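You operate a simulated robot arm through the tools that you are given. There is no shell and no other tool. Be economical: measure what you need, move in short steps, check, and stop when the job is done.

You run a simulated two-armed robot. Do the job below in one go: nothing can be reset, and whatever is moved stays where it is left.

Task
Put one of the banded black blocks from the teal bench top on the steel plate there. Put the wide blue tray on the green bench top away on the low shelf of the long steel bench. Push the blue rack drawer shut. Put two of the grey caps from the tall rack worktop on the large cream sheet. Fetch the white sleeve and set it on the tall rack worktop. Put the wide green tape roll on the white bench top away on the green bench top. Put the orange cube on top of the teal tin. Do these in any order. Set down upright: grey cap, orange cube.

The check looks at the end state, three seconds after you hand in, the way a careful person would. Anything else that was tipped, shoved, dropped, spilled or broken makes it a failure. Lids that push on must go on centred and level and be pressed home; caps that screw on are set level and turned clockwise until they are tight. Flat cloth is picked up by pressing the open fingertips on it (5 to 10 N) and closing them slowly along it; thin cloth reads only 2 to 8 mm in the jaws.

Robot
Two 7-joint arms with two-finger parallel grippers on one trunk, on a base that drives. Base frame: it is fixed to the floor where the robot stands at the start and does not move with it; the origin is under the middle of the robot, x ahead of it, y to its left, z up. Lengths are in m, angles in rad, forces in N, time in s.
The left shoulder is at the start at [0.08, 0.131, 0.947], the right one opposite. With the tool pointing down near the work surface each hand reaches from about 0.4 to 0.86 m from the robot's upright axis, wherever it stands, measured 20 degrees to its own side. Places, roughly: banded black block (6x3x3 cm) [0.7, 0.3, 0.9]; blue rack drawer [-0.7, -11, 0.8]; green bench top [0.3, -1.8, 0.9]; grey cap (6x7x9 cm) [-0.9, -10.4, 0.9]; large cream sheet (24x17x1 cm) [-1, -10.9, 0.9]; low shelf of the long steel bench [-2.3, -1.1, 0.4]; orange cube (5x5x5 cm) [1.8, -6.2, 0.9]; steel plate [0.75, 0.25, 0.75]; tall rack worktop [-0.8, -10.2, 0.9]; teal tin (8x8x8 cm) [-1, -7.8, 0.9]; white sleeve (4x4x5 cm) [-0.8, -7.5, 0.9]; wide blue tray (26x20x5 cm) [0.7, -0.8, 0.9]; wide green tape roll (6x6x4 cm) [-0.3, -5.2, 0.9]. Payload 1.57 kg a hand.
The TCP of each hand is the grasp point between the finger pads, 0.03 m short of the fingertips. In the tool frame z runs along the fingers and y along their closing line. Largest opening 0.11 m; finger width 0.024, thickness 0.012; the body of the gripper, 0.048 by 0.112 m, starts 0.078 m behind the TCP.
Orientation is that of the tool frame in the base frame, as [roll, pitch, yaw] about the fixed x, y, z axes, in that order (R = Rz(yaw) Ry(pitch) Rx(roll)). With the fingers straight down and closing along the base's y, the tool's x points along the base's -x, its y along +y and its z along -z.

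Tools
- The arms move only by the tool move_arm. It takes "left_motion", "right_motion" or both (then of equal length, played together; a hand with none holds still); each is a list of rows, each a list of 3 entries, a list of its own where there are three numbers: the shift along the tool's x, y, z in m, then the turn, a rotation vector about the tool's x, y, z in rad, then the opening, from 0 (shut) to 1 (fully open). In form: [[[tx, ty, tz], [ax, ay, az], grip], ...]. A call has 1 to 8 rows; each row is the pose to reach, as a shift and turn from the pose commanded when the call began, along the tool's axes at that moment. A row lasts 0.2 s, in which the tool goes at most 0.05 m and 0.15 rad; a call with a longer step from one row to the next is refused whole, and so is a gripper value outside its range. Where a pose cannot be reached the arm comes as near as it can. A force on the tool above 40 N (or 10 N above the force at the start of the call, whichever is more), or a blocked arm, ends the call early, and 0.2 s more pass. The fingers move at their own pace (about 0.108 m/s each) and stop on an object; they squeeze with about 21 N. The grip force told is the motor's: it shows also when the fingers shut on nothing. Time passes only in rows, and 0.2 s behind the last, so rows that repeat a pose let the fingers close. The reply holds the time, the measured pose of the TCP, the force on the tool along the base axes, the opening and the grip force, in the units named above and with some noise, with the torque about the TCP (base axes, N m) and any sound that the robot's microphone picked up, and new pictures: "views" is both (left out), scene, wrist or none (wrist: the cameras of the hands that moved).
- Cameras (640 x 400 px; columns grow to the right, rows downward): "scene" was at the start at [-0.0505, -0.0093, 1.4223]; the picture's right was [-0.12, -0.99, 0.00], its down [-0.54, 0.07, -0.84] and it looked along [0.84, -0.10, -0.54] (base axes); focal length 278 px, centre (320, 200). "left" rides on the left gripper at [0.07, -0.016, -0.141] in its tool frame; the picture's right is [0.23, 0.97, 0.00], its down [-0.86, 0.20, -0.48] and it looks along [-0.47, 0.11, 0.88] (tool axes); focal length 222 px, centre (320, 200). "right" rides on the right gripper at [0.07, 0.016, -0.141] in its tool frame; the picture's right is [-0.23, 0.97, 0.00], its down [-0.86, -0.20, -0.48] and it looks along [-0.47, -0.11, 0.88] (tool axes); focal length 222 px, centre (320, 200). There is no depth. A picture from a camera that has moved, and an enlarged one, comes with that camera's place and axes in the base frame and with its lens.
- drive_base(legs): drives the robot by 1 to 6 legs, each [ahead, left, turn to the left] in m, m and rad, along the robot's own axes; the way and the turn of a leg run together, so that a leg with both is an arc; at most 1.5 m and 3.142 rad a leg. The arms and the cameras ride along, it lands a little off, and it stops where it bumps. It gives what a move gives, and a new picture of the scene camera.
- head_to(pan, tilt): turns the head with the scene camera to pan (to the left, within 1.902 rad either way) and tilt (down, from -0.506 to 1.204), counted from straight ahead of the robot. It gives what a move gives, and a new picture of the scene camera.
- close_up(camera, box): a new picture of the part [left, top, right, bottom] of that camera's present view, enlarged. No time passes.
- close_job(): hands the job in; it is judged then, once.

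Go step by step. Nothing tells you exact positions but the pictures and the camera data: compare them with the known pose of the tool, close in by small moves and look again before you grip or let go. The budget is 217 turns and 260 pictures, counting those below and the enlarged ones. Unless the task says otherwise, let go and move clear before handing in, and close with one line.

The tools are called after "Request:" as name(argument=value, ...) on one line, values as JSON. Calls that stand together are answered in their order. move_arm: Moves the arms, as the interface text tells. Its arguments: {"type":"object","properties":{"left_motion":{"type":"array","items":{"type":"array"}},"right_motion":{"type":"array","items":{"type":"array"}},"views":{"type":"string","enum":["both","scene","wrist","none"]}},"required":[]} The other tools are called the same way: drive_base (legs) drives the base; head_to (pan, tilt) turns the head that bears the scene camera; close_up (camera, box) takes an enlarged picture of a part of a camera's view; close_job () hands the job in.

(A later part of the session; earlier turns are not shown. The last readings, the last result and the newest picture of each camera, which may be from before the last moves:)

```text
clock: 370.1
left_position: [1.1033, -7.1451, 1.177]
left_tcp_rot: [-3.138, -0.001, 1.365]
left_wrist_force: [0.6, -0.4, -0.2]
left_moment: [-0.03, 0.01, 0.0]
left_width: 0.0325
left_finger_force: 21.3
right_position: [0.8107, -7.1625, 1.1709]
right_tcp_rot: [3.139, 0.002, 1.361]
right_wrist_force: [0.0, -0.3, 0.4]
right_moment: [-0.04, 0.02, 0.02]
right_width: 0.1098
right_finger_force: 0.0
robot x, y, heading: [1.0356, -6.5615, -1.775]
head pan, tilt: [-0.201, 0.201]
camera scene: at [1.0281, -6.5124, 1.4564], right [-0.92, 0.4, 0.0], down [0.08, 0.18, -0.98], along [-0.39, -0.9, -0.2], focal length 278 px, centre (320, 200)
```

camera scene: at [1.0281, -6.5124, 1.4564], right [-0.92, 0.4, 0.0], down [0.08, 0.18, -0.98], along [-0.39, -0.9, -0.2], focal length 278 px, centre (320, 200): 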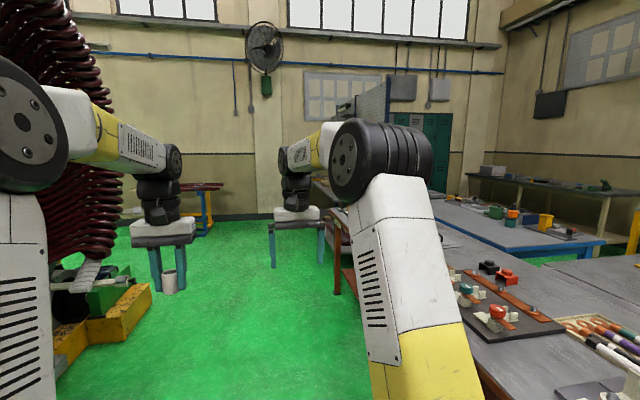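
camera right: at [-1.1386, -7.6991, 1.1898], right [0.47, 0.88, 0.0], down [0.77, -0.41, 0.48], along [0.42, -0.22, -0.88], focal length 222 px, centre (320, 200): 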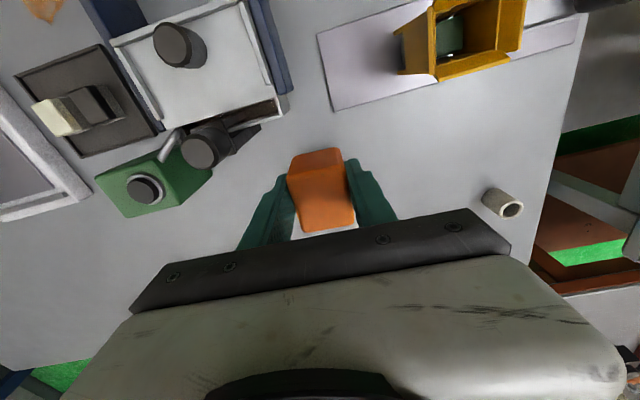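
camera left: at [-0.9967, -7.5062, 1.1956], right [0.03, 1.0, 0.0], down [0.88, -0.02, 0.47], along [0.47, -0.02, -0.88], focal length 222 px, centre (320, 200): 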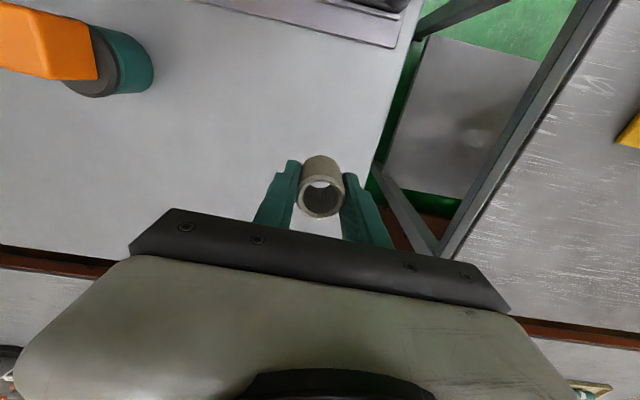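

Request:
drive_base(legs=[[1.5, 0, 0], [1.1, 0, 0]])

Request:
head_to(pan=-0.6, tilt=0.35)

```text
clock: 382.7
left_position: [0.57, -9.6714, 1.1772]
left_tcp_rot: [-3.137, -0.002, 1.378]
left_wrist_force: [-0.8, -0.4, 0.0]
left_moment: [0.02, -0.01, 0.01]
left_width: 0.0326
left_finger_force: 20.7
right_position: [0.2801, -9.6925, 1.1714]
right_tcp_rot: [3.14, 0.002, 1.376]
right_wrist_force: [-0.7, -0.1, -0.4]
right_moment: [-0.01, -0.03, 0.01]
right_width: 0.1099
right_finger_force: 0.0
robot x, y, heading: [0.495, -9.0907, -1.765]
head pan, tilt: [-0.201, 0.201]
camera scene: at [0.4889, -9.0392, 1.4564], right [-0.92, 0.39, 0.0], down [0.08, 0.18, -0.98], along [-0.38, -0.9, -0.2], focal length 278 px, centre (320, 200)
```

scene: 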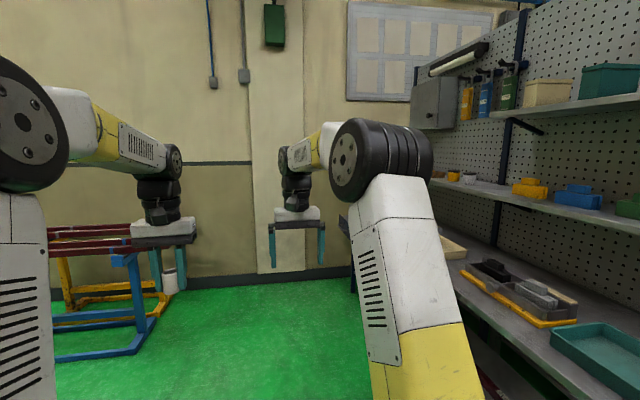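

```text
clock: 383.5
left_position: [0.5706, -9.6702, 1.1764]
left_tcp_rot: [-3.138, -0.003, 1.379]
left_wrist_force: [0.0, 0.6, -0.2]
left_moment: [0.0, -0.02, 0.03]
left_width: 0.0326
left_finger_force: 21.1
right_position: [0.2789, -9.6914, 1.1708]
right_tcp_rot: [3.14, 0.001, 1.378]
right_wrist_force: [0.4, 0.2, 1.2]
right_moment: [0.02, -0.03, 0.02]
right_width: 0.1098
right_finger_force: 0.0
robot x, y, heading: [0.4958, -9.0915, -1.767]
head pan, tilt: [-0.6, 0.351]
camera scene: at [0.4584, -9.0185, 1.4424], right [-0.7, 0.71, 0.0], down [0.25, 0.24, -0.94], along [-0.67, -0.66, -0.34], focal length 278 px, centre (320, 200)
```

scene: 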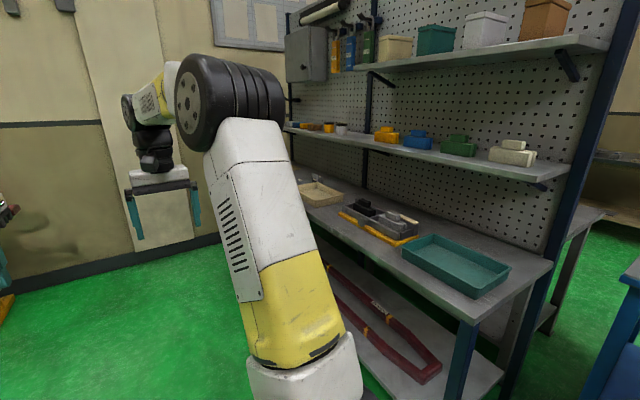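

Request:
drive_base(legs=[[0, 0, -1.61], [0, 0.9, 0]])

Request:
head_to(pan=0.0, tilt=0.5)

```text
clock: 392.2
left_position: [-0.3009, -10.0241, 1.1774]
left_tcp_rot: [-3.138, 0.0, -0.233]
left_wrist_force: [-0.2, 1.1, 0.6]
left_moment: [0.0, -0.02, 0.0]
left_width: 0.0327
left_finger_force: 21.1
right_position: [-0.3105, -9.7318, 1.1717]
right_tcp_rot: [3.14, 0.002, -0.238]
right_wrist_force: [0.4, -0.8, 0.3]
right_moment: [-0.03, 0.01, -0.01]
right_width: 0.11
right_finger_force: 0.1
robot x, y, heading: [0.2761, -9.9724, 2.905]
head pan, tilt: [-0.6, 0.351]
camera scene: at [0.3547, -9.9357, 1.4424], right [0.74, 0.67, 0.0], down [0.23, -0.26, -0.94], along [-0.63, 0.7, -0.34], focal length 278 px, centre (320, 200)
```

scene: 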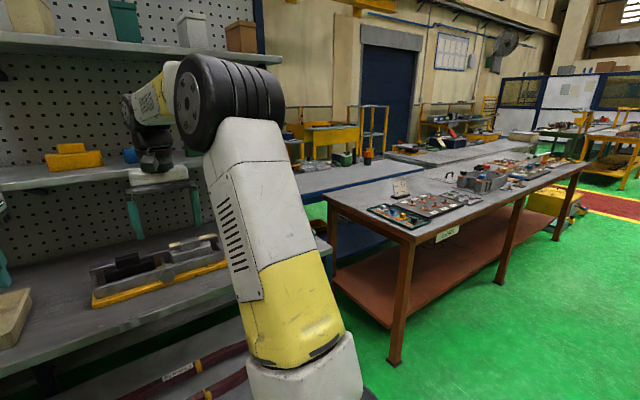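

```text
clock: 393.2
left_position: [-0.3009, -10.0241, 1.1765]
left_tcp_rot: [-3.139, -0.001, -0.232]
left_wrist_force: [1.1, 0.4, 0.7]
left_moment: [0.0, -0.01, 0.01]
left_width: 0.0324
left_finger_force: 20.8
right_position: [-0.3102, -9.7328, 1.171]
right_tcp_rot: [3.14, 0.001, -0.237]
right_wrist_force: [0.2, 0.4, -0.6]
right_moment: [0.01, 0.02, -0.01]
right_width: 0.1099
right_finger_force: 0.0
robot x, y, heading: [0.28, -9.9747, 2.905]
head pan, tilt: [0.0, 0.499]
camera scene: at [0.3286, -9.9835, 1.4287], right [0.23, 0.97, 0.0], down [0.47, -0.11, -0.88], along [-0.85, 0.21, -0.48], focal length 278 px, centre (320, 200)
```

scene: 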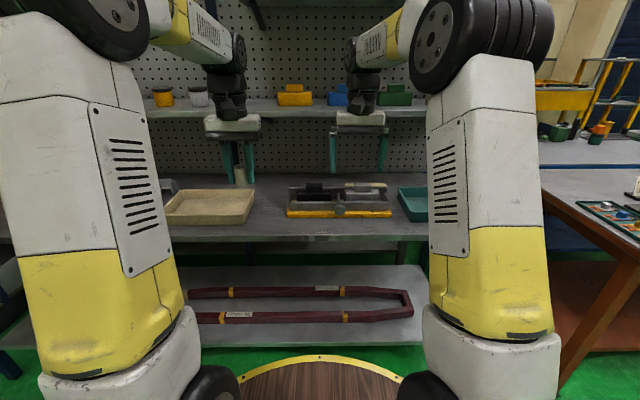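

Request:
drive_base(legs=[[0, 0.55, 0]])

Request:
head_to(pan=0.15, tilt=0.5)

Request:
close_up(camera="scene", box=[200, 120, 480, 295])

```text
clock: 396.4
left_position: [-0.4303, -10.5662, 1.1767]
left_tcp_rot: [-3.139, -0.002, -0.233]
left_wrist_force: [0.4, -0.2, 1.4]
left_moment: [-0.01, -0.02, 0.03]
left_width: 0.0325
left_finger_force: 21.2
right_position: [-0.44, -10.2755, 1.171]
right_tcp_rot: [3.14, 0.001, -0.238]
right_wrist_force: [0.3, -0.5, 0.1]
right_moment: [-0.02, 0.01, -0.02]
right_width: 0.1099
right_finger_force: 0.1
robot x, y, heading: [0.1525, -10.5168, 2.908]
head pan, tilt: [0.0, 0.499]
camera scene: at [0.1983, -10.5257, 1.4287], right [0.23, 0.97, 0.0], down [0.47, -0.11, -0.88], along [-0.85, 0.21, -0.48], focal length 278 px, centre (320, 200)
```

scene: 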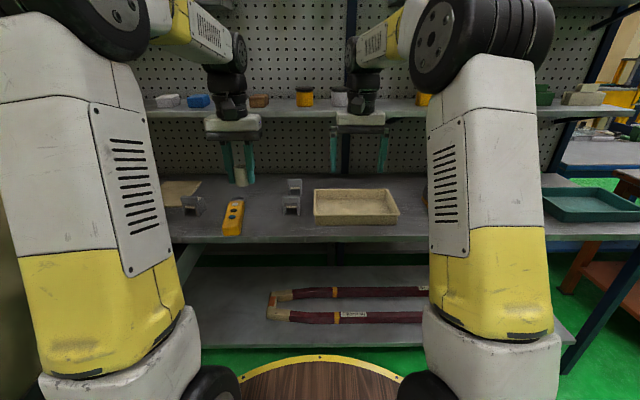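

```text
clock: 397.1
left_position: [-0.431, -10.5656, 1.1768]
left_tcp_rot: [-3.139, -0.001, -0.235]
left_wrist_force: [-0.3, 0.1, -0.5]
left_moment: [-0.03, -0.03, 0.0]
left_width: 0.0324
left_finger_force: 21.2
right_position: [-0.4395, -10.2756, 1.1711]
right_tcp_rot: [3.14, 0.002, -0.239]
right_wrist_force: [0.2, 0.0, -0.5]
right_moment: [0.04, 0.0, 0.02]
right_width: 0.1098
right_finger_force: 0.1
robot x, y, heading: [0.1482, -10.5162, 2.904]
head pan, tilt: [0.15, 0.499]
camera scene: at [0.1961, -10.5392, 1.4287], right [0.09, 1.0, 0.0], down [0.48, -0.04, -0.88], along [-0.87, 0.08, -0.48], focal length 278 px, centre (320, 200)
```

scene: 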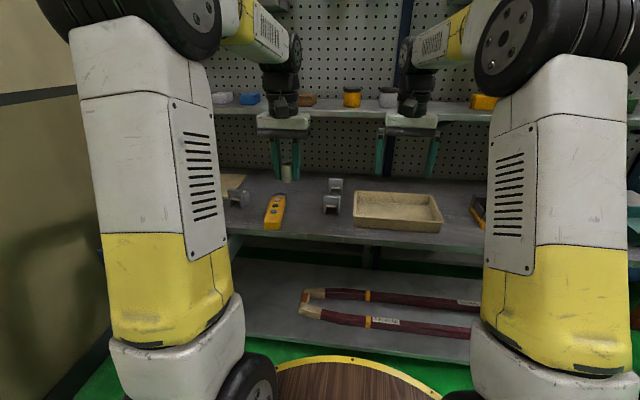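

```text
2.29 times, centred on (340, 208) of scene
camera zoom: at [0.1961, -10.5392, 1.4287], right [0.09, 1.0, 0.0], down [0.48, -0.04, -0.88], along [-0.87, 0.08, -0.48], focal length 636 px, centre (274, 183)
```

zoom: 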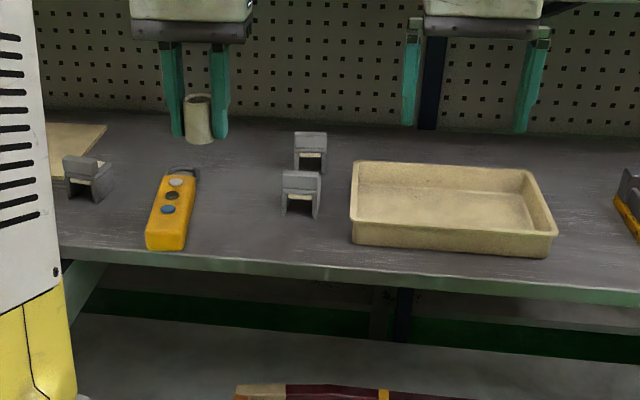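

The grey caps are the small bracket blocks on the worktop, and the cream sheet is at the left rear. I'll move up to the worktop.

Request:
drive_base(legs=[[0.36, 0, 0]])

Request:
head_to(pan=0.25, tilt=0.65)

Request:
close_up(camera="left", box=[0, 0, 640, 400])

Request:
close_up(camera="right", box=[0, 0, 640, 400])

```text
clock: 399.5
left_position: [-0.7874, -10.4807, 1.1763]
left_tcp_rot: [-3.138, -0.001, -0.236]
left_wrist_force: [0.5, 0.0, -0.3]
left_moment: [0.03, -0.01, 0.0]
left_width: 0.0326
left_finger_force: 20.8
right_position: [-0.797, -10.1885, 1.172]
right_tcp_rot: [3.138, 0.001, -0.235]
right_wrist_force: [-0.2, -0.5, -0.7]
right_moment: [-0.02, 0.03, -0.02]
right_width: 0.1104
right_finger_force: 0.0
robot x, y, heading: [-0.2085, -10.4311, 2.905]
head pan, tilt: [0.15, 0.499]
camera scene: at [-0.1605, -10.4536, 1.4287], right [0.09, 1.0, 0.0], down [0.48, -0.04, -0.88], along [-0.87, 0.07, -0.48], focal length 278 px, centre (320, 200)
```

scene: 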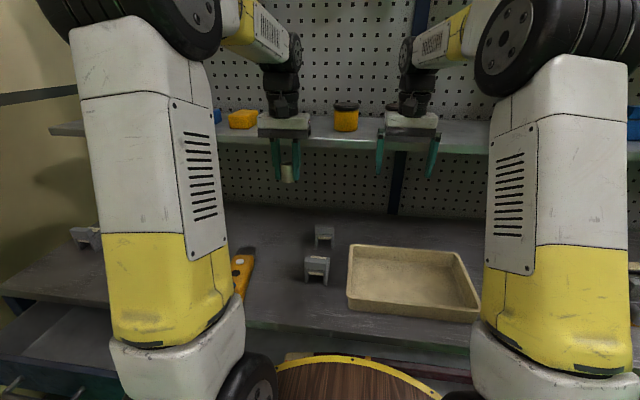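

```text
clock: 400.2
left_position: [-0.7874, -10.481, 1.1761]
left_tcp_rot: [-3.138, -0.001, -0.234]
left_wrist_force: [0.2, 0.4, -0.3]
left_moment: [0.0, 0.03, 0.01]
left_width: 0.0324
left_finger_force: 21.1
right_position: [-0.798, -10.1907, 1.1699]
right_tcp_rot: [3.14, 0.001, -0.235]
right_wrist_force: [-0.3, -0.1, -0.8]
right_moment: [-0.01, -0.01, 0.02]
right_width: 0.1099
right_finger_force: 0.0
robot x, y, heading: [-0.2055, -10.429, 2.904]
head pan, tilt: [0.25, 0.649]
camera scene: at [-0.1567, -10.4625, 1.4154], right [-0.01, 1.0, 0.0], down [0.6, 0.01, -0.8], along [-0.8, -0.01, -0.6], focal length 278 px, centre (320, 200)
```

scene: 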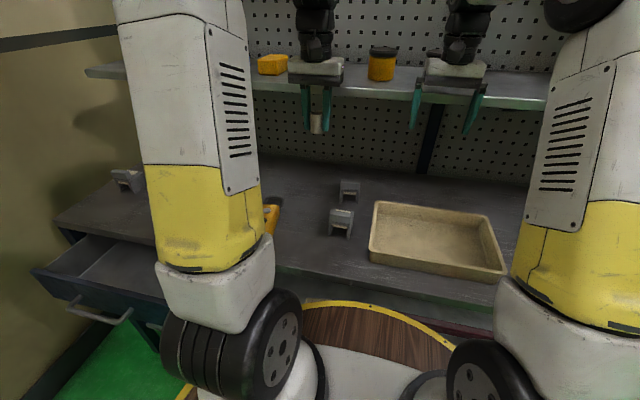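

```text
1.00 times, centred on (320, 200) of left (not enlarged: the box is as wide or as high as the picture)
camera zoom: at [-0.7159, -10.4819, 1.3191], right [0.0, -1.0, 0.0], down [-0.88, 0.0, 0.48], along [-0.48, 0.0, -0.88], focal length 222 px, centre (320, 200)
```

zoom: 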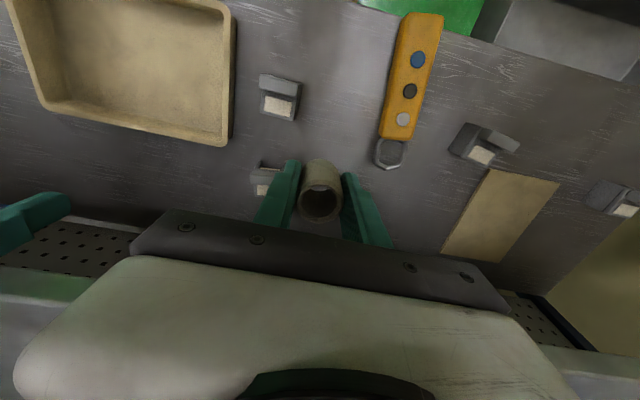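

```text
1.00 times, centred on (320, 200) of right (not enlarged: the box is as wide or as high as the picture)
camera zoom: at [-0.7332, -10.2212, 1.3128], right [-0.45, -0.89, 0.0], down [-0.78, 0.39, 0.48], along [-0.43, 0.21, -0.88], focal length 222 px, centre (320, 200)
```

zoom: 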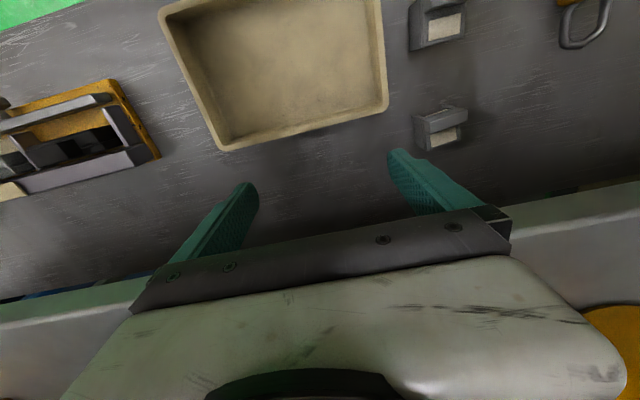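

Request:
move_arm(left_motion=[[[0.01, 0.01, 0.045], [0, 0, 0], 0.15], [[0.01, 0.02, 0.09], [0, 0, 0], 0.15], [[0.01, 0.025, 0.135], [0, 0, 0], 0.15], [[0.01, 0.025, 0.18], [0, 0, 0], 0.15], [[0.01, 0.025, 0.22], [0, 0, 0], 0.15]], views="wrist")

Request:
close_up(camera="scene", box=[220, 140, 400, 252])

```text
clock: 401.4
left_position: [-0.7821, -10.5095, 0.9561]
left_tcp_rot: [-3.138, -0.004, -0.233]
left_wrist_force: [-0.4, 0.2, -0.5]
left_moment: [-0.02, 0.06, -0.06]
left_width: 0.0325
left_finger_force: 21.0
right_position: [-0.7983, -10.1901, 1.1714]
right_tcp_rot: [3.139, 0.003, -0.237]
right_wrist_force: [0.3, 0.6, 0.2]
right_moment: [0.04, -0.01, 0.02]
right_width: 0.11
right_finger_force: 0.1
robot x, y, heading: [-0.2059, -10.4338, 2.904]
head pan, tilt: [0.25, 0.649]
camera left: at [-0.7111, -10.511, 1.0981], right [0.0, -1.0, 0.0], down [-0.88, 0.0, 0.48], along [-0.48, 0.0, -0.88], focal length 222 px, centre (320, 200)
```

left: 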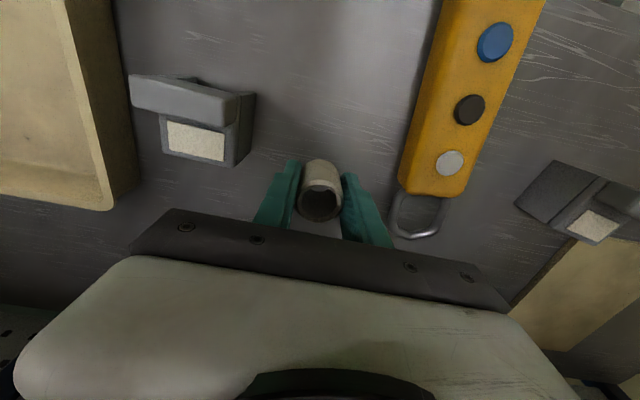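

```text
3.56 times, centred on (310, 196) of scene
camera zoom: at [-0.1564, -10.4626, 1.4153], right [-0.01, 1.0, 0.0], down [0.6, 0.01, -0.8], along [-0.8, -0.01, -0.6], focal length 989 px, centre (356, 214)
```

zoom: 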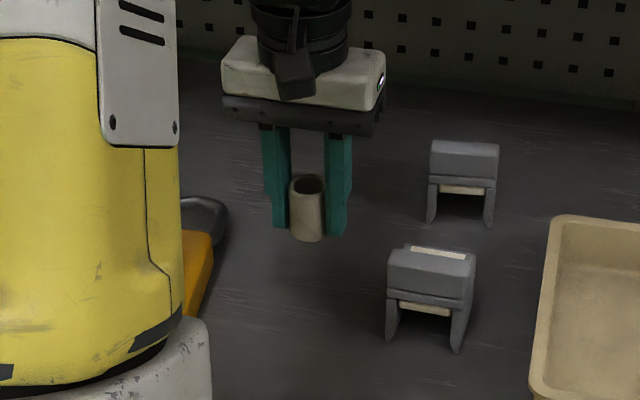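

Request:
move_arm(left_motion=[[[0, -0.012, 0.02], [0, 0, 0], 0.15], [[0, -0.012, 0.035], [0, 0, 0], 0.15], [[0, -0.012, 0.041], [0, 0, 0], 0.15], [[0, -0.012, 0.046], [0, 0, 0], 0.15], [[0, -0.012, 0.05], [0, 0, 0], 0.15]], views="none")

Request:
close_up(camera="scene", box=[220, 140, 400, 252])

```text
clock: 402.6
left_position: [-0.7786, -10.4959, 0.9078]
left_tcp_rot: [-3.138, 0.0, -0.232]
left_wrist_force: [-0.2, -0.3, 0.1]
left_moment: [-0.03, -0.01, 0.04]
left_width: 0.0325
left_finger_force: 21.3
right_position: [-0.797, -10.1892, 1.1716]
right_tcp_rot: [3.141, 0.002, -0.236]
right_wrist_force: [0.1, -0.2, 0.2]
right_moment: [0.02, -0.02, 0.02]
right_width: 0.1099
right_finger_force: 0.1
robot x, y, heading: [-0.2075, -10.4334, 2.907]
head pan, tilt: [0.25, 0.649]
```

```text
3.56 times, centred on (310, 196) of scene
camera zoom: at [-0.1567, -10.4626, 1.4154], right [-0.01, 1.0, 0.0], down [0.6, 0.01, -0.8], along [-0.8, -0.01, -0.6], focal length 989 px, centre (356, 214)
```

zoom: 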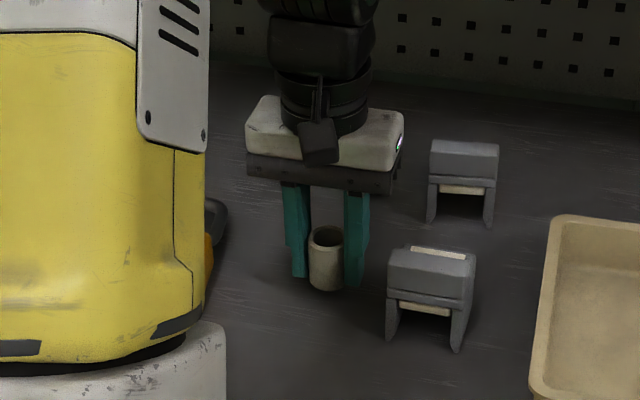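

Request:
move_arm(left_motion=[[[0, 0, 0.004], [0, 0, 0], 0.15], [[0, 0, 0.008], [0, 0, 0], 0.15], [[0, 0, 0.011], [0, 0, 0], 0.15]], views="none")

```text
clock: 403.4
left_position: [-0.7803, -10.4959, 0.8948]
left_tcp_rot: [-3.139, -0.003, -0.231]
left_wrist_force: [-0.3, -1.0, -0.5]
left_moment: [-0.01, 0.0, 0.0]
left_width: 0.0327
left_finger_force: 21.0
right_position: [-0.7964, -10.1892, 1.1729]
right_tcp_rot: [3.139, 0.003, -0.235]
right_wrist_force: [0.0, 0.2, -0.5]
right_moment: [0.02, -0.01, -0.01]
right_width: 0.1099
right_finger_force: 0.2
robot x, y, heading: [-0.2057, -10.4317, 2.906]
head pan, tilt: [0.25, 0.649]
```

Request:
move_arm(left_motion=[[[0, 0, 0.003], [0, 0, 0], 0.15], [[0, 0, 0.006], [0, 0, 0], 0.15], [[0, 0, 0.009], [0, 0, 0], 0.15]], views="none")

Request:
close_up(camera="scene", box=[260, 170, 388, 250])

```text
clock: 404.2
left_position: [-0.7817, -10.4954, 0.8897]
left_tcp_rot: [-3.137, 0.004, -0.233]
left_wrist_force: [5.5, -0.7, 12.2]
left_moment: [-0.2, -0.18, 0.07]
left_width: 0.0324
left_finger_force: 20.8
right_position: [-0.7973, -10.1891, 1.1713]
right_tcp_rot: [3.141, 0.002, -0.234]
right_wrist_force: [0.3, 0.0, 0.5]
right_moment: [-0.02, 0.01, -0.02]
right_width: 0.1101
right_finger_force: 0.1
robot x, y, heading: [-0.2045, -10.4327, 2.902]
head pan, tilt: [0.25, 0.649]
stopped in row 3 (left hand): the force on the tool passed its limit at 46 N (the readings are from after the stop); the commanded pose is now the measured one
```

```text
5.00 times, centred on (324, 210) of scene
camera zoom: at [-0.156, -10.4625, 1.4153], right [-0.01, 1.0, 0.0], down [0.6, 0.01, -0.8], along [-0.8, -0.01, -0.6], focal length 1390 px, centre (300, 150)
```

zoom: 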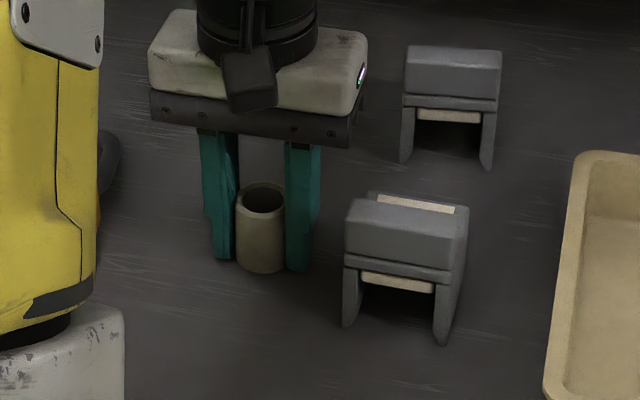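

Request:
move_arm(left_motion=[[[0, 0, -0.001], [0, 0, 0], 0.4], [[0, 0, -0.001], [0, 0, 0], 0.5], [[0, 0, -0.001], [0, 0, 0], 0.5], [[0, 0, -0.04], [0, 0, 0], 0.5], [[0, 0, -0.09], [0, 0, 0], 0.5], [[0.01, 0, -0.135], [0, 0, 0], 0.8], [[0.02, 0, -0.18], [0, 0, 0], 1]], views="wrist")

Request:
close_up(camera="scene", box=[220, 140, 400, 252])

```text
clock: 405.8
left_position: [-0.7627, -10.4977, 1.0687]
left_tcp_rot: [-3.138, 0.001, -0.235]
left_wrist_force: [-0.5, 0.6, -0.5]
left_moment: [-0.01, -0.05, -0.01]
left_width: 0.1098
left_finger_force: 0.0
right_position: [-0.7967, -10.1885, 1.1711]
right_tcp_rot: [-3.141, 0.002, -0.235]
right_wrist_force: [-0.5, 1.0, 0.2]
right_moment: [0.0, -0.05, 0.0]
right_width: 0.11
right_finger_force: 0.0
robot x, y, heading: [-0.2077, -10.4278, 2.907]
head pan, tilt: [0.25, 0.649]
camera left: at [-0.6905, -10.4999, 1.211], right [-0.01, -1.0, 0.0], down [-0.88, 0.0, 0.48], along [-0.48, 0.01, -0.88], focal length 222 px, centre (320, 200)
```

left: 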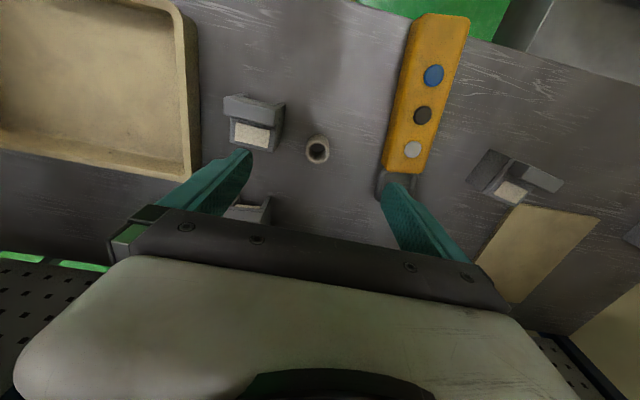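

```text
3.56 times, centred on (310, 196) of scene
camera zoom: at [-0.157, -10.4625, 1.4154], right [-0.01, 1.0, 0.0], down [0.6, 0.01, -0.8], along [-0.8, -0.01, -0.6], focal length 989 px, centre (356, 214)
```

zoom: 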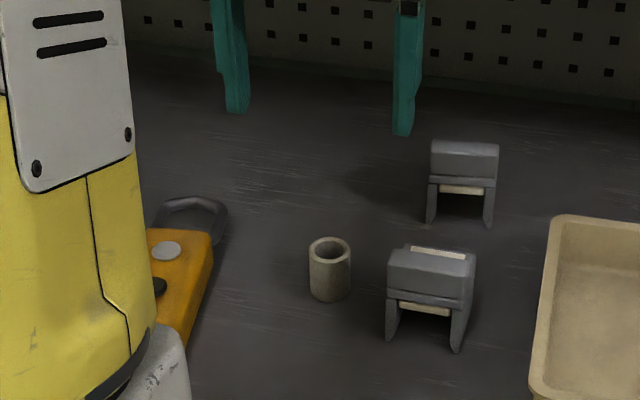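

Sleeve stands on the worktop. Now I'll strafe left toward the cap next to the sheet and look down at it.

Request:
drive_base(legs=[[0, 0.3, 0]])

Request:
close_up(camera="left", box=[0, 0, 640, 400])

```text
clock: 407.8
left_position: [-0.83, -10.7811, 1.0682]
left_tcp_rot: [-3.138, 0.003, -0.234]
left_wrist_force: [0.6, 0.4, 0.3]
left_moment: [-0.06, 0.04, -0.02]
left_width: 0.1097
left_finger_force: 0.1
right_position: [-0.8646, -10.4716, 1.1706]
right_tcp_rot: [3.139, 0.002, -0.235]
right_wrist_force: [0.7, -0.2, 0.3]
right_moment: [-0.03, -0.02, 0.0]
right_width: 0.11
right_finger_force: 0.0
robot x, y, heading: [-0.2723, -10.7133, 2.908]
head pan, tilt: [0.25, 0.649]
camera scene: at [-0.2243, -10.7448, 1.4154], right [-0.01, 1.0, 0.0], down [0.6, 0.01, -0.8], along [-0.8, -0.01, -0.6], focal length 278 px, centre (320, 200)
```

scene: 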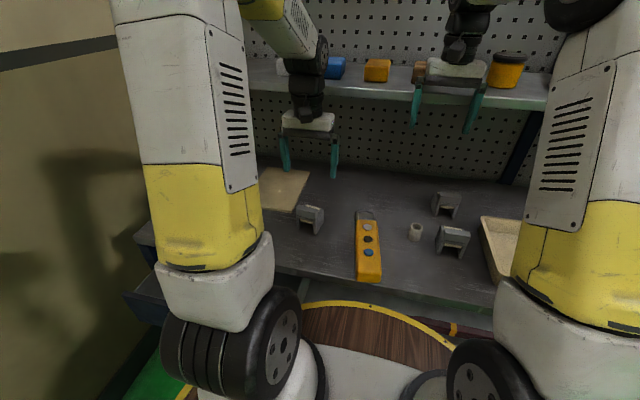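

```text
1.00 times, centred on (320, 200) of left (not enlarged: the box is as wide or as high as the picture)
camera zoom: at [-0.758, -10.7826, 1.2105], right [0.0, -1.0, 0.0], down [-0.88, 0.0, 0.48], along [-0.48, 0.01, -0.88], focal length 222 px, centre (320, 200)
```

zoom: 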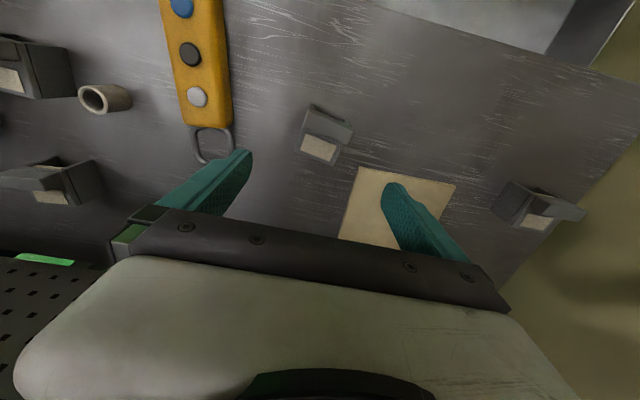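

Request:
close_up(camera="left", box=[270, 80, 400, 161])

Request:
close_up(camera="scene", box=[250, 160, 410, 260])

```text
4.92 times, centred on (335, 120) of left
camera zoom: at [-0.758, -10.7826, 1.2105], right [0.0, -1.0, 0.0], down [-0.88, 0.0, 0.48], along [-0.48, 0.01, -0.88], focal length 1094 px, centre (246, 591)
```

zoom: 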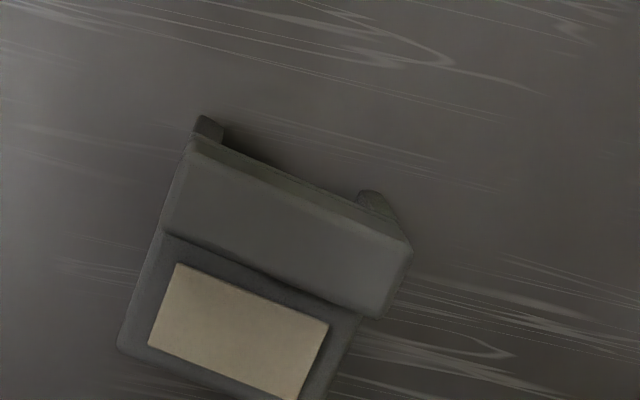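

```text
4.00 times, centred on (330, 210) of scene
camera zoom: at [-0.2243, -10.7448, 1.4154], right [-0.01, 1.0, 0.0], down [0.6, 0.01, -0.8], along [-0.8, -0.01, -0.6], focal length 1112 px, centre (280, 160)
```

zoom: 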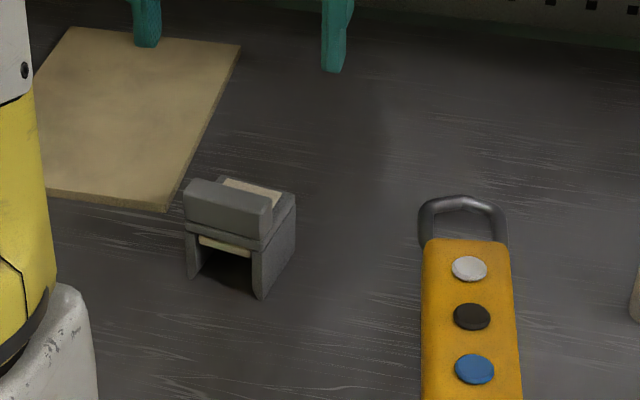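

Cap is about 6 cm wide, yawed ~10° relative to me. I'll approach with a slight yaw and 0.35 rad tilt so I can later reach under the shelf.

Request:
move_arm(left_motion=[[[0.002, 0.002, 0.02], [0.01, -0.12, 0.055], 1], [[0.004, 0.004, 0.05], [0.02, -0.24, 0.11], 1], [[0.005, 0.005, 0.08], [0.029, -0.35, 0.165], 1], [[0.005, 0.005, 0.085], [0.029, -0.35, 0.165], 1]], views="wrist")

Request:
close_up(camera="scene", box=[250, 140, 410, 240])

```text
clock: 408.8
left_position: [-0.8264, -10.7879, 0.9834]
left_tcp_rot: [-3.14, 0.354, -0.401]
left_wrist_force: [0.3, -0.2, 0.1]
left_moment: [0.0, -0.01, 0.0]
left_width: 0.11
left_finger_force: 0.1
right_position: [-0.8648, -10.4703, 1.1705]
right_tcp_rot: [3.14, 0.003, -0.235]
right_wrist_force: [-0.5, 1.0, -1.2]
right_moment: [0.02, -0.02, 0.01]
right_width: 0.1099
right_finger_force: 0.1
robot x, y, heading: [-0.2739, -10.7126, 2.905]
head pan, tilt: [0.25, 0.649]
camera left: at [-0.7144, -10.818, 1.0923], right [-0.18, -0.98, -0.08], down [-0.66, 0.06, 0.75], along [-0.72, 0.19, -0.66], focal length 222 px, centre (320, 200)
```

left: 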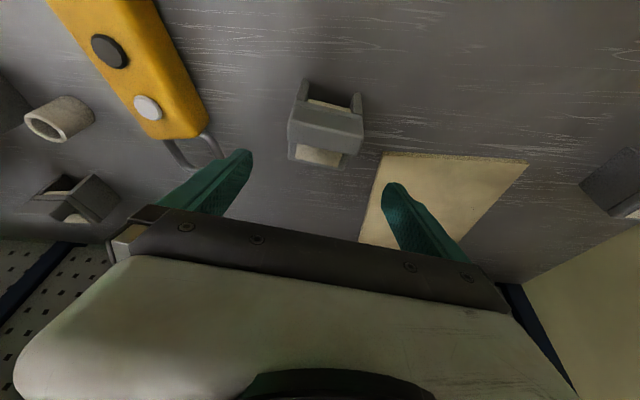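

```text
4.00 times, centred on (330, 190) of scene
camera zoom: at [-0.2243, -10.7449, 1.4154], right [-0.01, 1.0, 0.0], down [0.6, 0.01, -0.8], along [-0.8, -0.01, -0.6], focal length 1112 px, centre (280, 240)
```

zoom: 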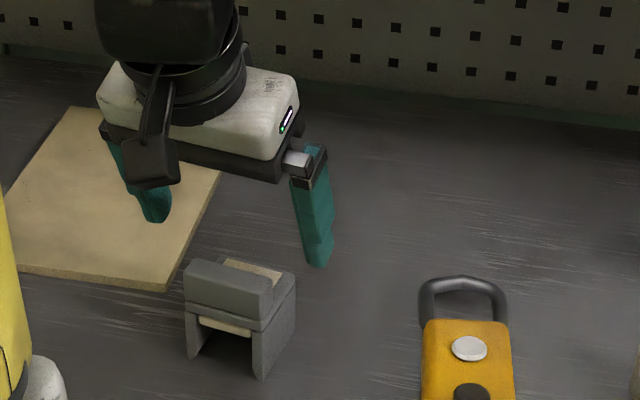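

Request:
move_arm(left_motion=[[[0.013, 0, 0.035], [0, 0, 0], 1], [[0.026, 0, 0.0703], [0, 0, 0], 1], [[0.026, 0, 0.0703], [0, 0, 0], 0.7], [[0.026, 0, 0.0703], [0, 0, 0], 0.45], [[0.026, 0, 0.0703], [0, 0, 0], 0.35], [[0.026, 0, 0.0703], [0, 0, 0], 0.35]], views="wrist")

```text
clock: 410.2
left_position: [-0.8263, -10.7869, 0.9065]
left_tcp_rot: [-3.141, 0.351, -0.399]
left_wrist_force: [-0.2, -0.3, 0.4]
left_moment: [-0.01, 0.02, -0.02]
left_width: 0.0599
left_finger_force: 20.8
right_position: [-0.8652, -10.4719, 1.1707]
right_tcp_rot: [3.14, 0.003, -0.235]
right_wrist_force: [-0.5, 0.5, -0.4]
right_moment: [0.04, -0.01, 0.03]
right_width: 0.11
right_finger_force: 0.0
robot x, y, heading: [-0.2722, -10.7126, 2.911]
head pan, tilt: [0.25, 0.649]
camera left: at [-0.7138, -10.8172, 1.0156], right [-0.18, -0.98, -0.08], down [-0.66, 0.06, 0.74], along [-0.72, 0.19, -0.66], focal length 222 px, centre (320, 200)
```

left: 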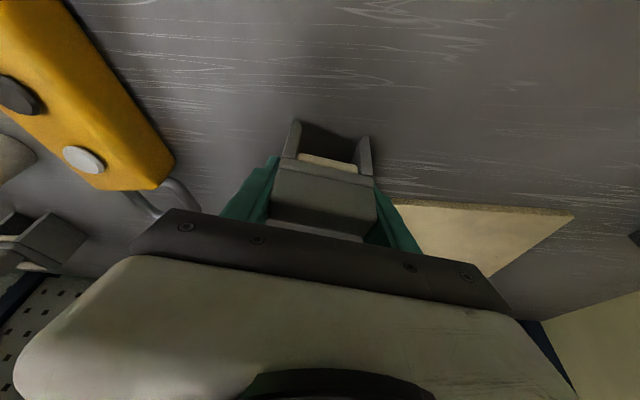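

Request:
move_arm(left_motion=[[[-0.0104, 0, -0.0281], [0, 0, 0], 0.35], [[-0.0348, 0.038, -0.0191], [0, 0, 0], 0.35], [[-0.0592, 0.076, -0.0101], [0, 0, 0], 0.35], [[-0.0845, 0.114, -0.0007], [0, 0, 0], 0.35], [[-0.1089, 0.152, 0.0083], [0, 0, 0], 0.35]], views="wrist")

Request:
head_to(pan=0.55, tilt=0.65)

```text
clock: 411.4
left_position: [-0.9826, -10.8872, 0.9385]
left_tcp_rot: [-3.137, 0.356, -0.4]
left_wrist_force: [-0.3, 0.2, -0.6]
left_moment: [-0.04, 0.01, -0.01]
left_width: 0.0598
left_finger_force: 21.3
right_position: [-0.8647, -10.4719, 1.1719]
right_tcp_rot: [3.14, 0.001, -0.233]
right_wrist_force: [0.8, 0.8, 0.1]
right_moment: [0.0, 0.01, 0.02]
right_width: 0.1098
right_finger_force: 0.0
robot x, y, heading: [-0.2727, -10.7153, 2.902]
head pan, tilt: [0.25, 0.649]
camera left: at [-0.8705, -10.9168, 1.0472], right [-0.18, -0.98, -0.08], down [-0.66, 0.06, 0.74], along [-0.72, 0.19, -0.66], focal length 222 px, centre (320, 200)
```

left: 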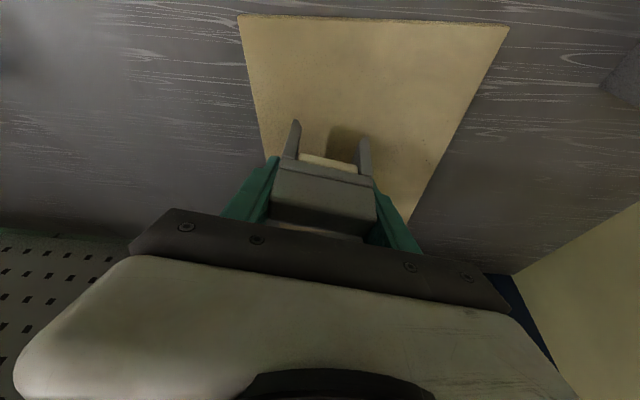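

```text
clock: 412.2
left_position: [-0.9817, -10.8865, 0.9376]
left_tcp_rot: [-3.141, 0.355, -0.399]
left_wrist_force: [-1.0, -0.7, -0.3]
left_moment: [0.0, 0.01, -0.01]
left_width: 0.0599
left_finger_force: 20.8
right_position: [-0.8648, -10.4725, 1.1713]
right_tcp_rot: [3.14, 0.001, -0.237]
right_wrist_force: [0.4, 0.0, -0.6]
right_moment: [-0.03, -0.01, 0.02]
right_width: 0.1098
right_finger_force: 0.1
robot x, y, heading: [-0.2749, -10.7111, 2.906]
head pan, tilt: [0.55, 0.649]
camera scene: at [-0.2201, -10.7705, 1.4154], right [-0.31, 0.95, 0.0], down [0.58, 0.19, -0.8], along [-0.76, -0.25, -0.6], focal length 278 px, centre (320, 200)
```

scene: 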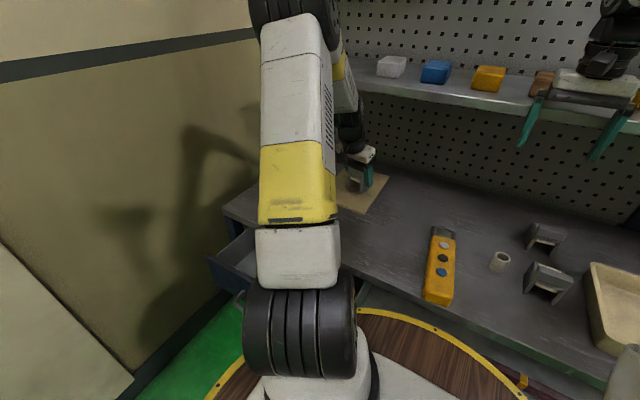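

Request:
move_arm(left_motion=[[[0.0042, 0, 0.0113], [0, 0, 0], 0.35], [[0.0062, 0, 0.0169], [0, 0, 0], 0.35], [[0.0076, 0, 0.0206], [0, 0, 0], 0.35], [[0.0087, 0, 0.0235], [0, 0, 0], 0.35]], views="none")

```text
clock: 413.2
left_position: [-0.9833, -10.8851, 0.9153]
left_tcp_rot: [3.141, 0.358, -0.4]
left_wrist_force: [2.9, -1.2, 18.0]
left_moment: [-0.06, 0.02, 0.0]
left_width: 0.0599
left_finger_force: 21.0
right_position: [-0.8641, -10.4724, 1.1735]
right_tcp_rot: [3.14, 0.002, -0.235]
right_wrist_force: [-0.4, 0.5, 0.1]
right_moment: [0.02, -0.02, 0.02]
right_width: 0.1097
right_finger_force: 0.1
robot x, y, heading: [-0.2736, -10.7139, 2.91]
head pan, tilt: [0.55, 0.649]
```

Request:
move_arm(left_motion=[[[0, 0, -0.001], [0, 0, 0], 0.6], [[0, 0, -0.001], [0, 0, 0], 0.8], [[0, 0, -0.035], [0, 0, 0], 0.8], [[0.01, 0, -0.075], [0, 0, 0], 0.8], [[0.05, 0, -0.1], [0, 0, 0], 1], [[0.09, 0, -0.12], [0, 0, 0], 1], [[0.12, -0.03, -0.14], [0, 0, 0], 1]], views="wrist")

```text
clock: 414.8
left_position: [-0.8213, -10.9232, 1.0021]
left_tcp_rot: [-3.139, 0.354, -0.399]
left_wrist_force: [-0.2, -0.5, 0.6]
left_moment: [0.01, -0.01, -0.01]
left_width: 0.1102
left_finger_force: 0.1
right_position: [-0.865, -10.4722, 1.1717]
right_tcp_rot: [3.139, 0.003, -0.235]
right_wrist_force: [-0.5, -0.5, -0.4]
right_moment: [0.03, -0.04, 0.01]
right_width: 0.1103
right_finger_force: 0.1
robot x, y, heading: [-0.2751, -10.7122, 2.901]
head pan, tilt: [0.55, 0.649]
camera left: at [-0.7092, -10.954, 1.1108], right [-0.18, -0.98, -0.08], down [-0.66, 0.06, 0.74], along [-0.72, 0.19, -0.66], focal length 222 px, centre (320, 200)
```

left: 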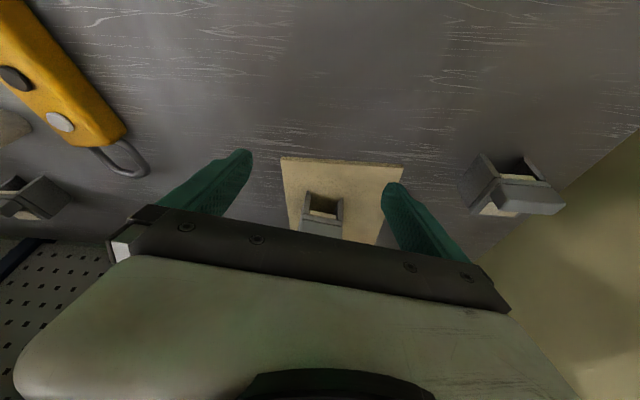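

First cap is on the sheet. For the second I'll take the front middle cap (A); strafing right to line up.

Request:
drive_base(legs=[[0, -0.47, 0]])

Request:
close_up(camera="left", box=[0, 0, 640, 400])

```text
clock: 417.6
left_position: [-0.7131, -10.4765, 1.0016]
left_tcp_rot: [3.141, 0.355, -0.387]
left_wrist_force: [0.1, -0.7, -0.5]
left_moment: [0.0, -0.03, 0.02]
left_width: 0.1102
left_finger_force: 0.1
right_position: [-0.7629, -10.0263, 1.1704]
right_tcp_rot: [3.141, 0.002, -0.224]
right_wrist_force: [0.4, 0.1, -0.2]
right_moment: [0.01, 0.02, 0.03]
right_width: 0.1099
right_finger_force: 0.1
robot x, y, heading: [-0.168, -10.2612, 2.923]
head pan, tilt: [0.55, 0.649]
camera scene: at [-0.1138, -10.3159, 1.4154], right [-0.32, 0.95, 0.0], down [0.57, 0.19, -0.8], along [-0.75, -0.26, -0.6], focal length 278 px, centre (320, 200)
```

scene: 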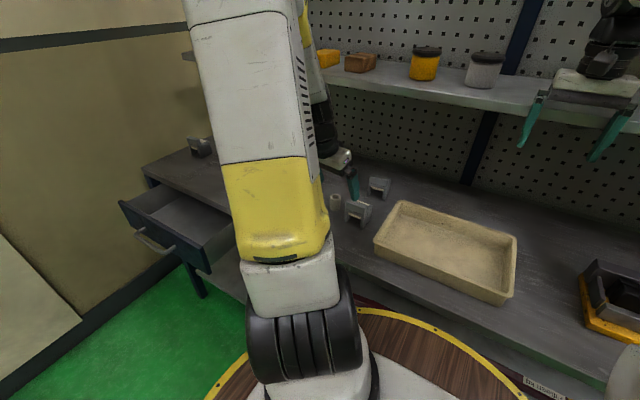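

```text
1.00 times, centred on (320, 200) of left (not enlarged: the box is as wide or as high as the picture)
camera zoom: at [-0.6007, -10.5055, 1.111], right [-0.17, -0.98, -0.08], down [-0.67, 0.05, 0.74], along [-0.73, 0.18, -0.66], focal length 222 px, centre (320, 200)
```

zoom: 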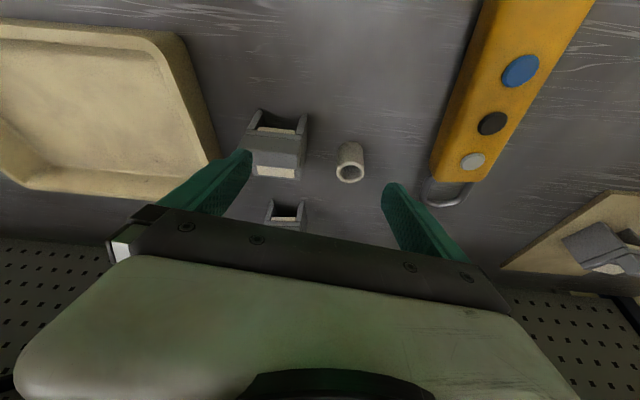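

Request:
move_arm(left_motion=[[[-0.0216, -0.025, 0.008], [-0.036, 0, -0.1], 0.85], [[-0.0436, -0.0507, 0.0161], [-0.073, 0, -0.197], 0.77], [[-0.0436, -0.0507, 0.0161], [-0.073, 0, -0.197], 0.77]], views="wrist")

Request:
close_up(camera="scene", box=[290, 140, 418, 220])

```text
clock: 418.4
left_position: [-0.7361, -10.4144, 1.0001]
left_tcp_rot: [-3.14, 0.353, -0.174]
left_wrist_force: [-0.4, -0.3, -0.2]
left_moment: [0.07, 0.0, -0.03]
left_width: 0.0847
left_finger_force: 0.0
right_position: [-0.7628, -10.0244, 1.1707]
right_tcp_rot: [3.14, 0.002, -0.223]
right_wrist_force: [0.0, 0.0, -0.5]
right_moment: [0.01, -0.03, -0.01]
right_width: 0.1102
right_finger_force: 0.0
robot x, y, heading: [-0.1681, -10.2619, 2.921]
head pan, tilt: [0.55, 0.649]
camera left: at [-0.6194, -10.4182, 1.1108], right [0.04, -1.0, -0.08], down [-0.66, -0.09, 0.74], along [-0.75, 0.02, -0.66], focal length 222 px, centre (320, 200)
```

left: 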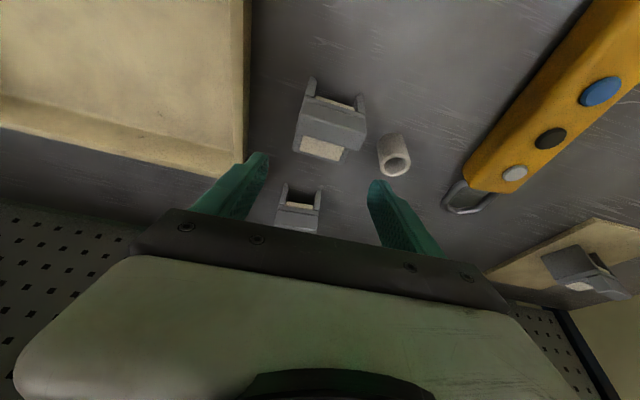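

```text
5.00 times, centred on (354, 180) of scene
camera zoom: at [-0.1138, -10.3158, 1.4154], right [-0.32, 0.95, 0.0], down [0.57, 0.19, -0.8], along [-0.75, -0.26, -0.6], focal length 1390 px, centre (150, 300)
```

zoom: 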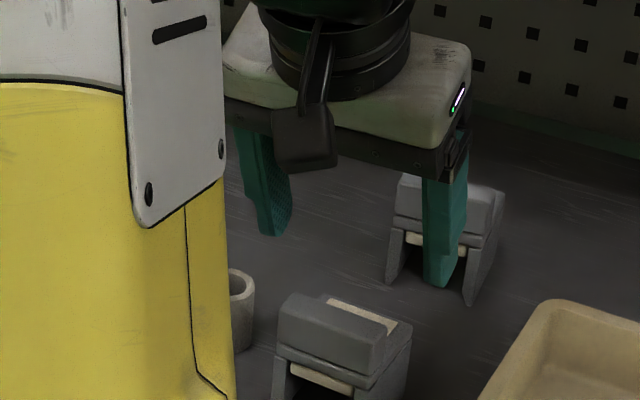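

Request:
move_arm(left_motion=[[[0.0146, -0.001, 0.0394], [0, 0, 0], 0.77], [[0.0257, -0.001, 0.0694], [0, 0, 0], 0.77], [[0.0326, -0.001, 0.0882], [0, 0, 0], 0.77], [[0.0326, -0.001, 0.0882], [0, 0, 0], 0.5], [[0.0326, -0.001, 0.0882], [0, 0, 0], 0.35], [[0.0326, -0.001, 0.0882], [0, 0, 0], 0.35]], views="wrist")

```text
clock: 419.8
left_position: [-0.7354, -10.4109, 0.9083]
left_tcp_rot: [-3.139, 0.352, -0.176]
left_wrist_force: [-0.4, 0.7, -0.2]
left_moment: [-0.02, 0.03, 0.0]
left_width: 0.0597
left_finger_force: 20.5
right_position: [-0.7623, -10.0259, 1.1712]
right_tcp_rot: [3.141, 0.001, -0.223]
right_wrist_force: [-0.1, -0.2, -0.7]
right_moment: [-0.03, 0.0, -0.01]
right_width: 0.1099
right_finger_force: 0.0
robot x, y, heading: [-0.1707, -10.2595, 2.92]
head pan, tilt: [0.55, 0.649]
camera left: at [-0.6212, -10.416, 1.0179], right [0.04, -1.0, -0.08], down [-0.66, -0.09, 0.74], along [-0.75, 0.02, -0.66], focal length 222 px, centre (320, 200)
```

left: 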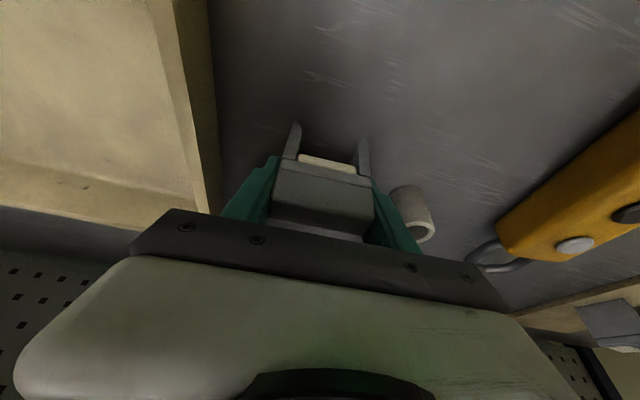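

Request:
move_arm(left_motion=[[[-0.0139, 0, -0.0375], [0, 0, 0], 0.35], [[-0.0278, 0, -0.075], [0, 0, 0], 0.35], [[-0.0417, 0, -0.1126], [0, 0, 0], 0.35]], views="none")

Request:
drive_base(legs=[[0, 0.5, 0]])

Request:
close_up(camera="left", box=[0, 0, 640, 400])

```text
clock: 420.6
left_position: [-0.7386, -10.4127, 1.0284]
left_tcp_rot: [-3.14, 0.352, -0.175]
left_wrist_force: [-0.4, 0.0, -0.9]
left_moment: [0.04, -0.05, -0.03]
left_width: 0.0598
left_finger_force: 21.7
right_position: [-0.7627, -10.0259, 1.1717]
right_tcp_rot: [3.139, 0.001, -0.223]
right_wrist_force: [-0.1, -0.1, -0.3]
right_moment: [0.0, -0.06, -0.02]
right_width: 0.1101
right_finger_force: 0.0
robot x, y, heading: [-0.1677, -10.2603, 2.923]
head pan, tilt: [0.55, 0.649]
```

```text
clock: 423.5
left_position: [-0.849, -10.8954, 1.0285]
left_tcp_rot: [-3.14, 0.354, -0.18]
left_wrist_force: [0.3, -0.6, 0.4]
left_moment: [-0.02, 0.02, -0.06]
left_width: 0.0599
left_finger_force: 21.2
right_position: [-0.8717, -10.5081, 1.1711]
right_tcp_rot: [3.141, 0.002, -0.227]
right_wrist_force: [-0.9, 0.4, 0.6]
right_moment: [0.01, -0.02, -0.01]
right_width: 0.1103
right_finger_force: 0.1
robot x, y, heading: [-0.2786, -10.7404, 2.917]
head pan, tilt: [0.55, 0.649]
camera scene: at [-0.2245, -10.8014, 1.4154], right [-0.32, 0.95, 0.0], down [0.57, 0.19, -0.8], along [-0.75, -0.25, -0.6], focal length 278 px, centre (320, 200)
```

scene: 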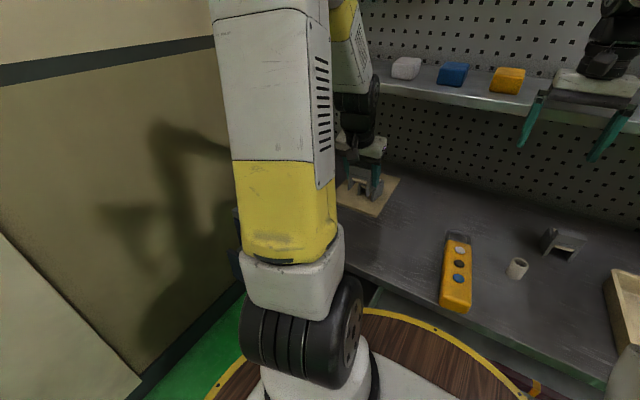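

```text
1.00 times, centred on (320, 200) of left (not enlarged: the box is as wide or as high as the picture)
camera zoom: at [-0.7338, -10.9005, 1.1371], right [0.04, -1.0, -0.08], down [-0.66, -0.08, 0.74], along [-0.75, 0.03, -0.66], focal length 222 px, centre (320, 200)
```

zoom: 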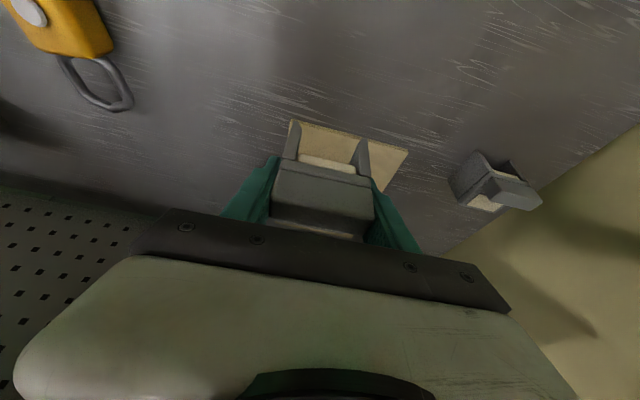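

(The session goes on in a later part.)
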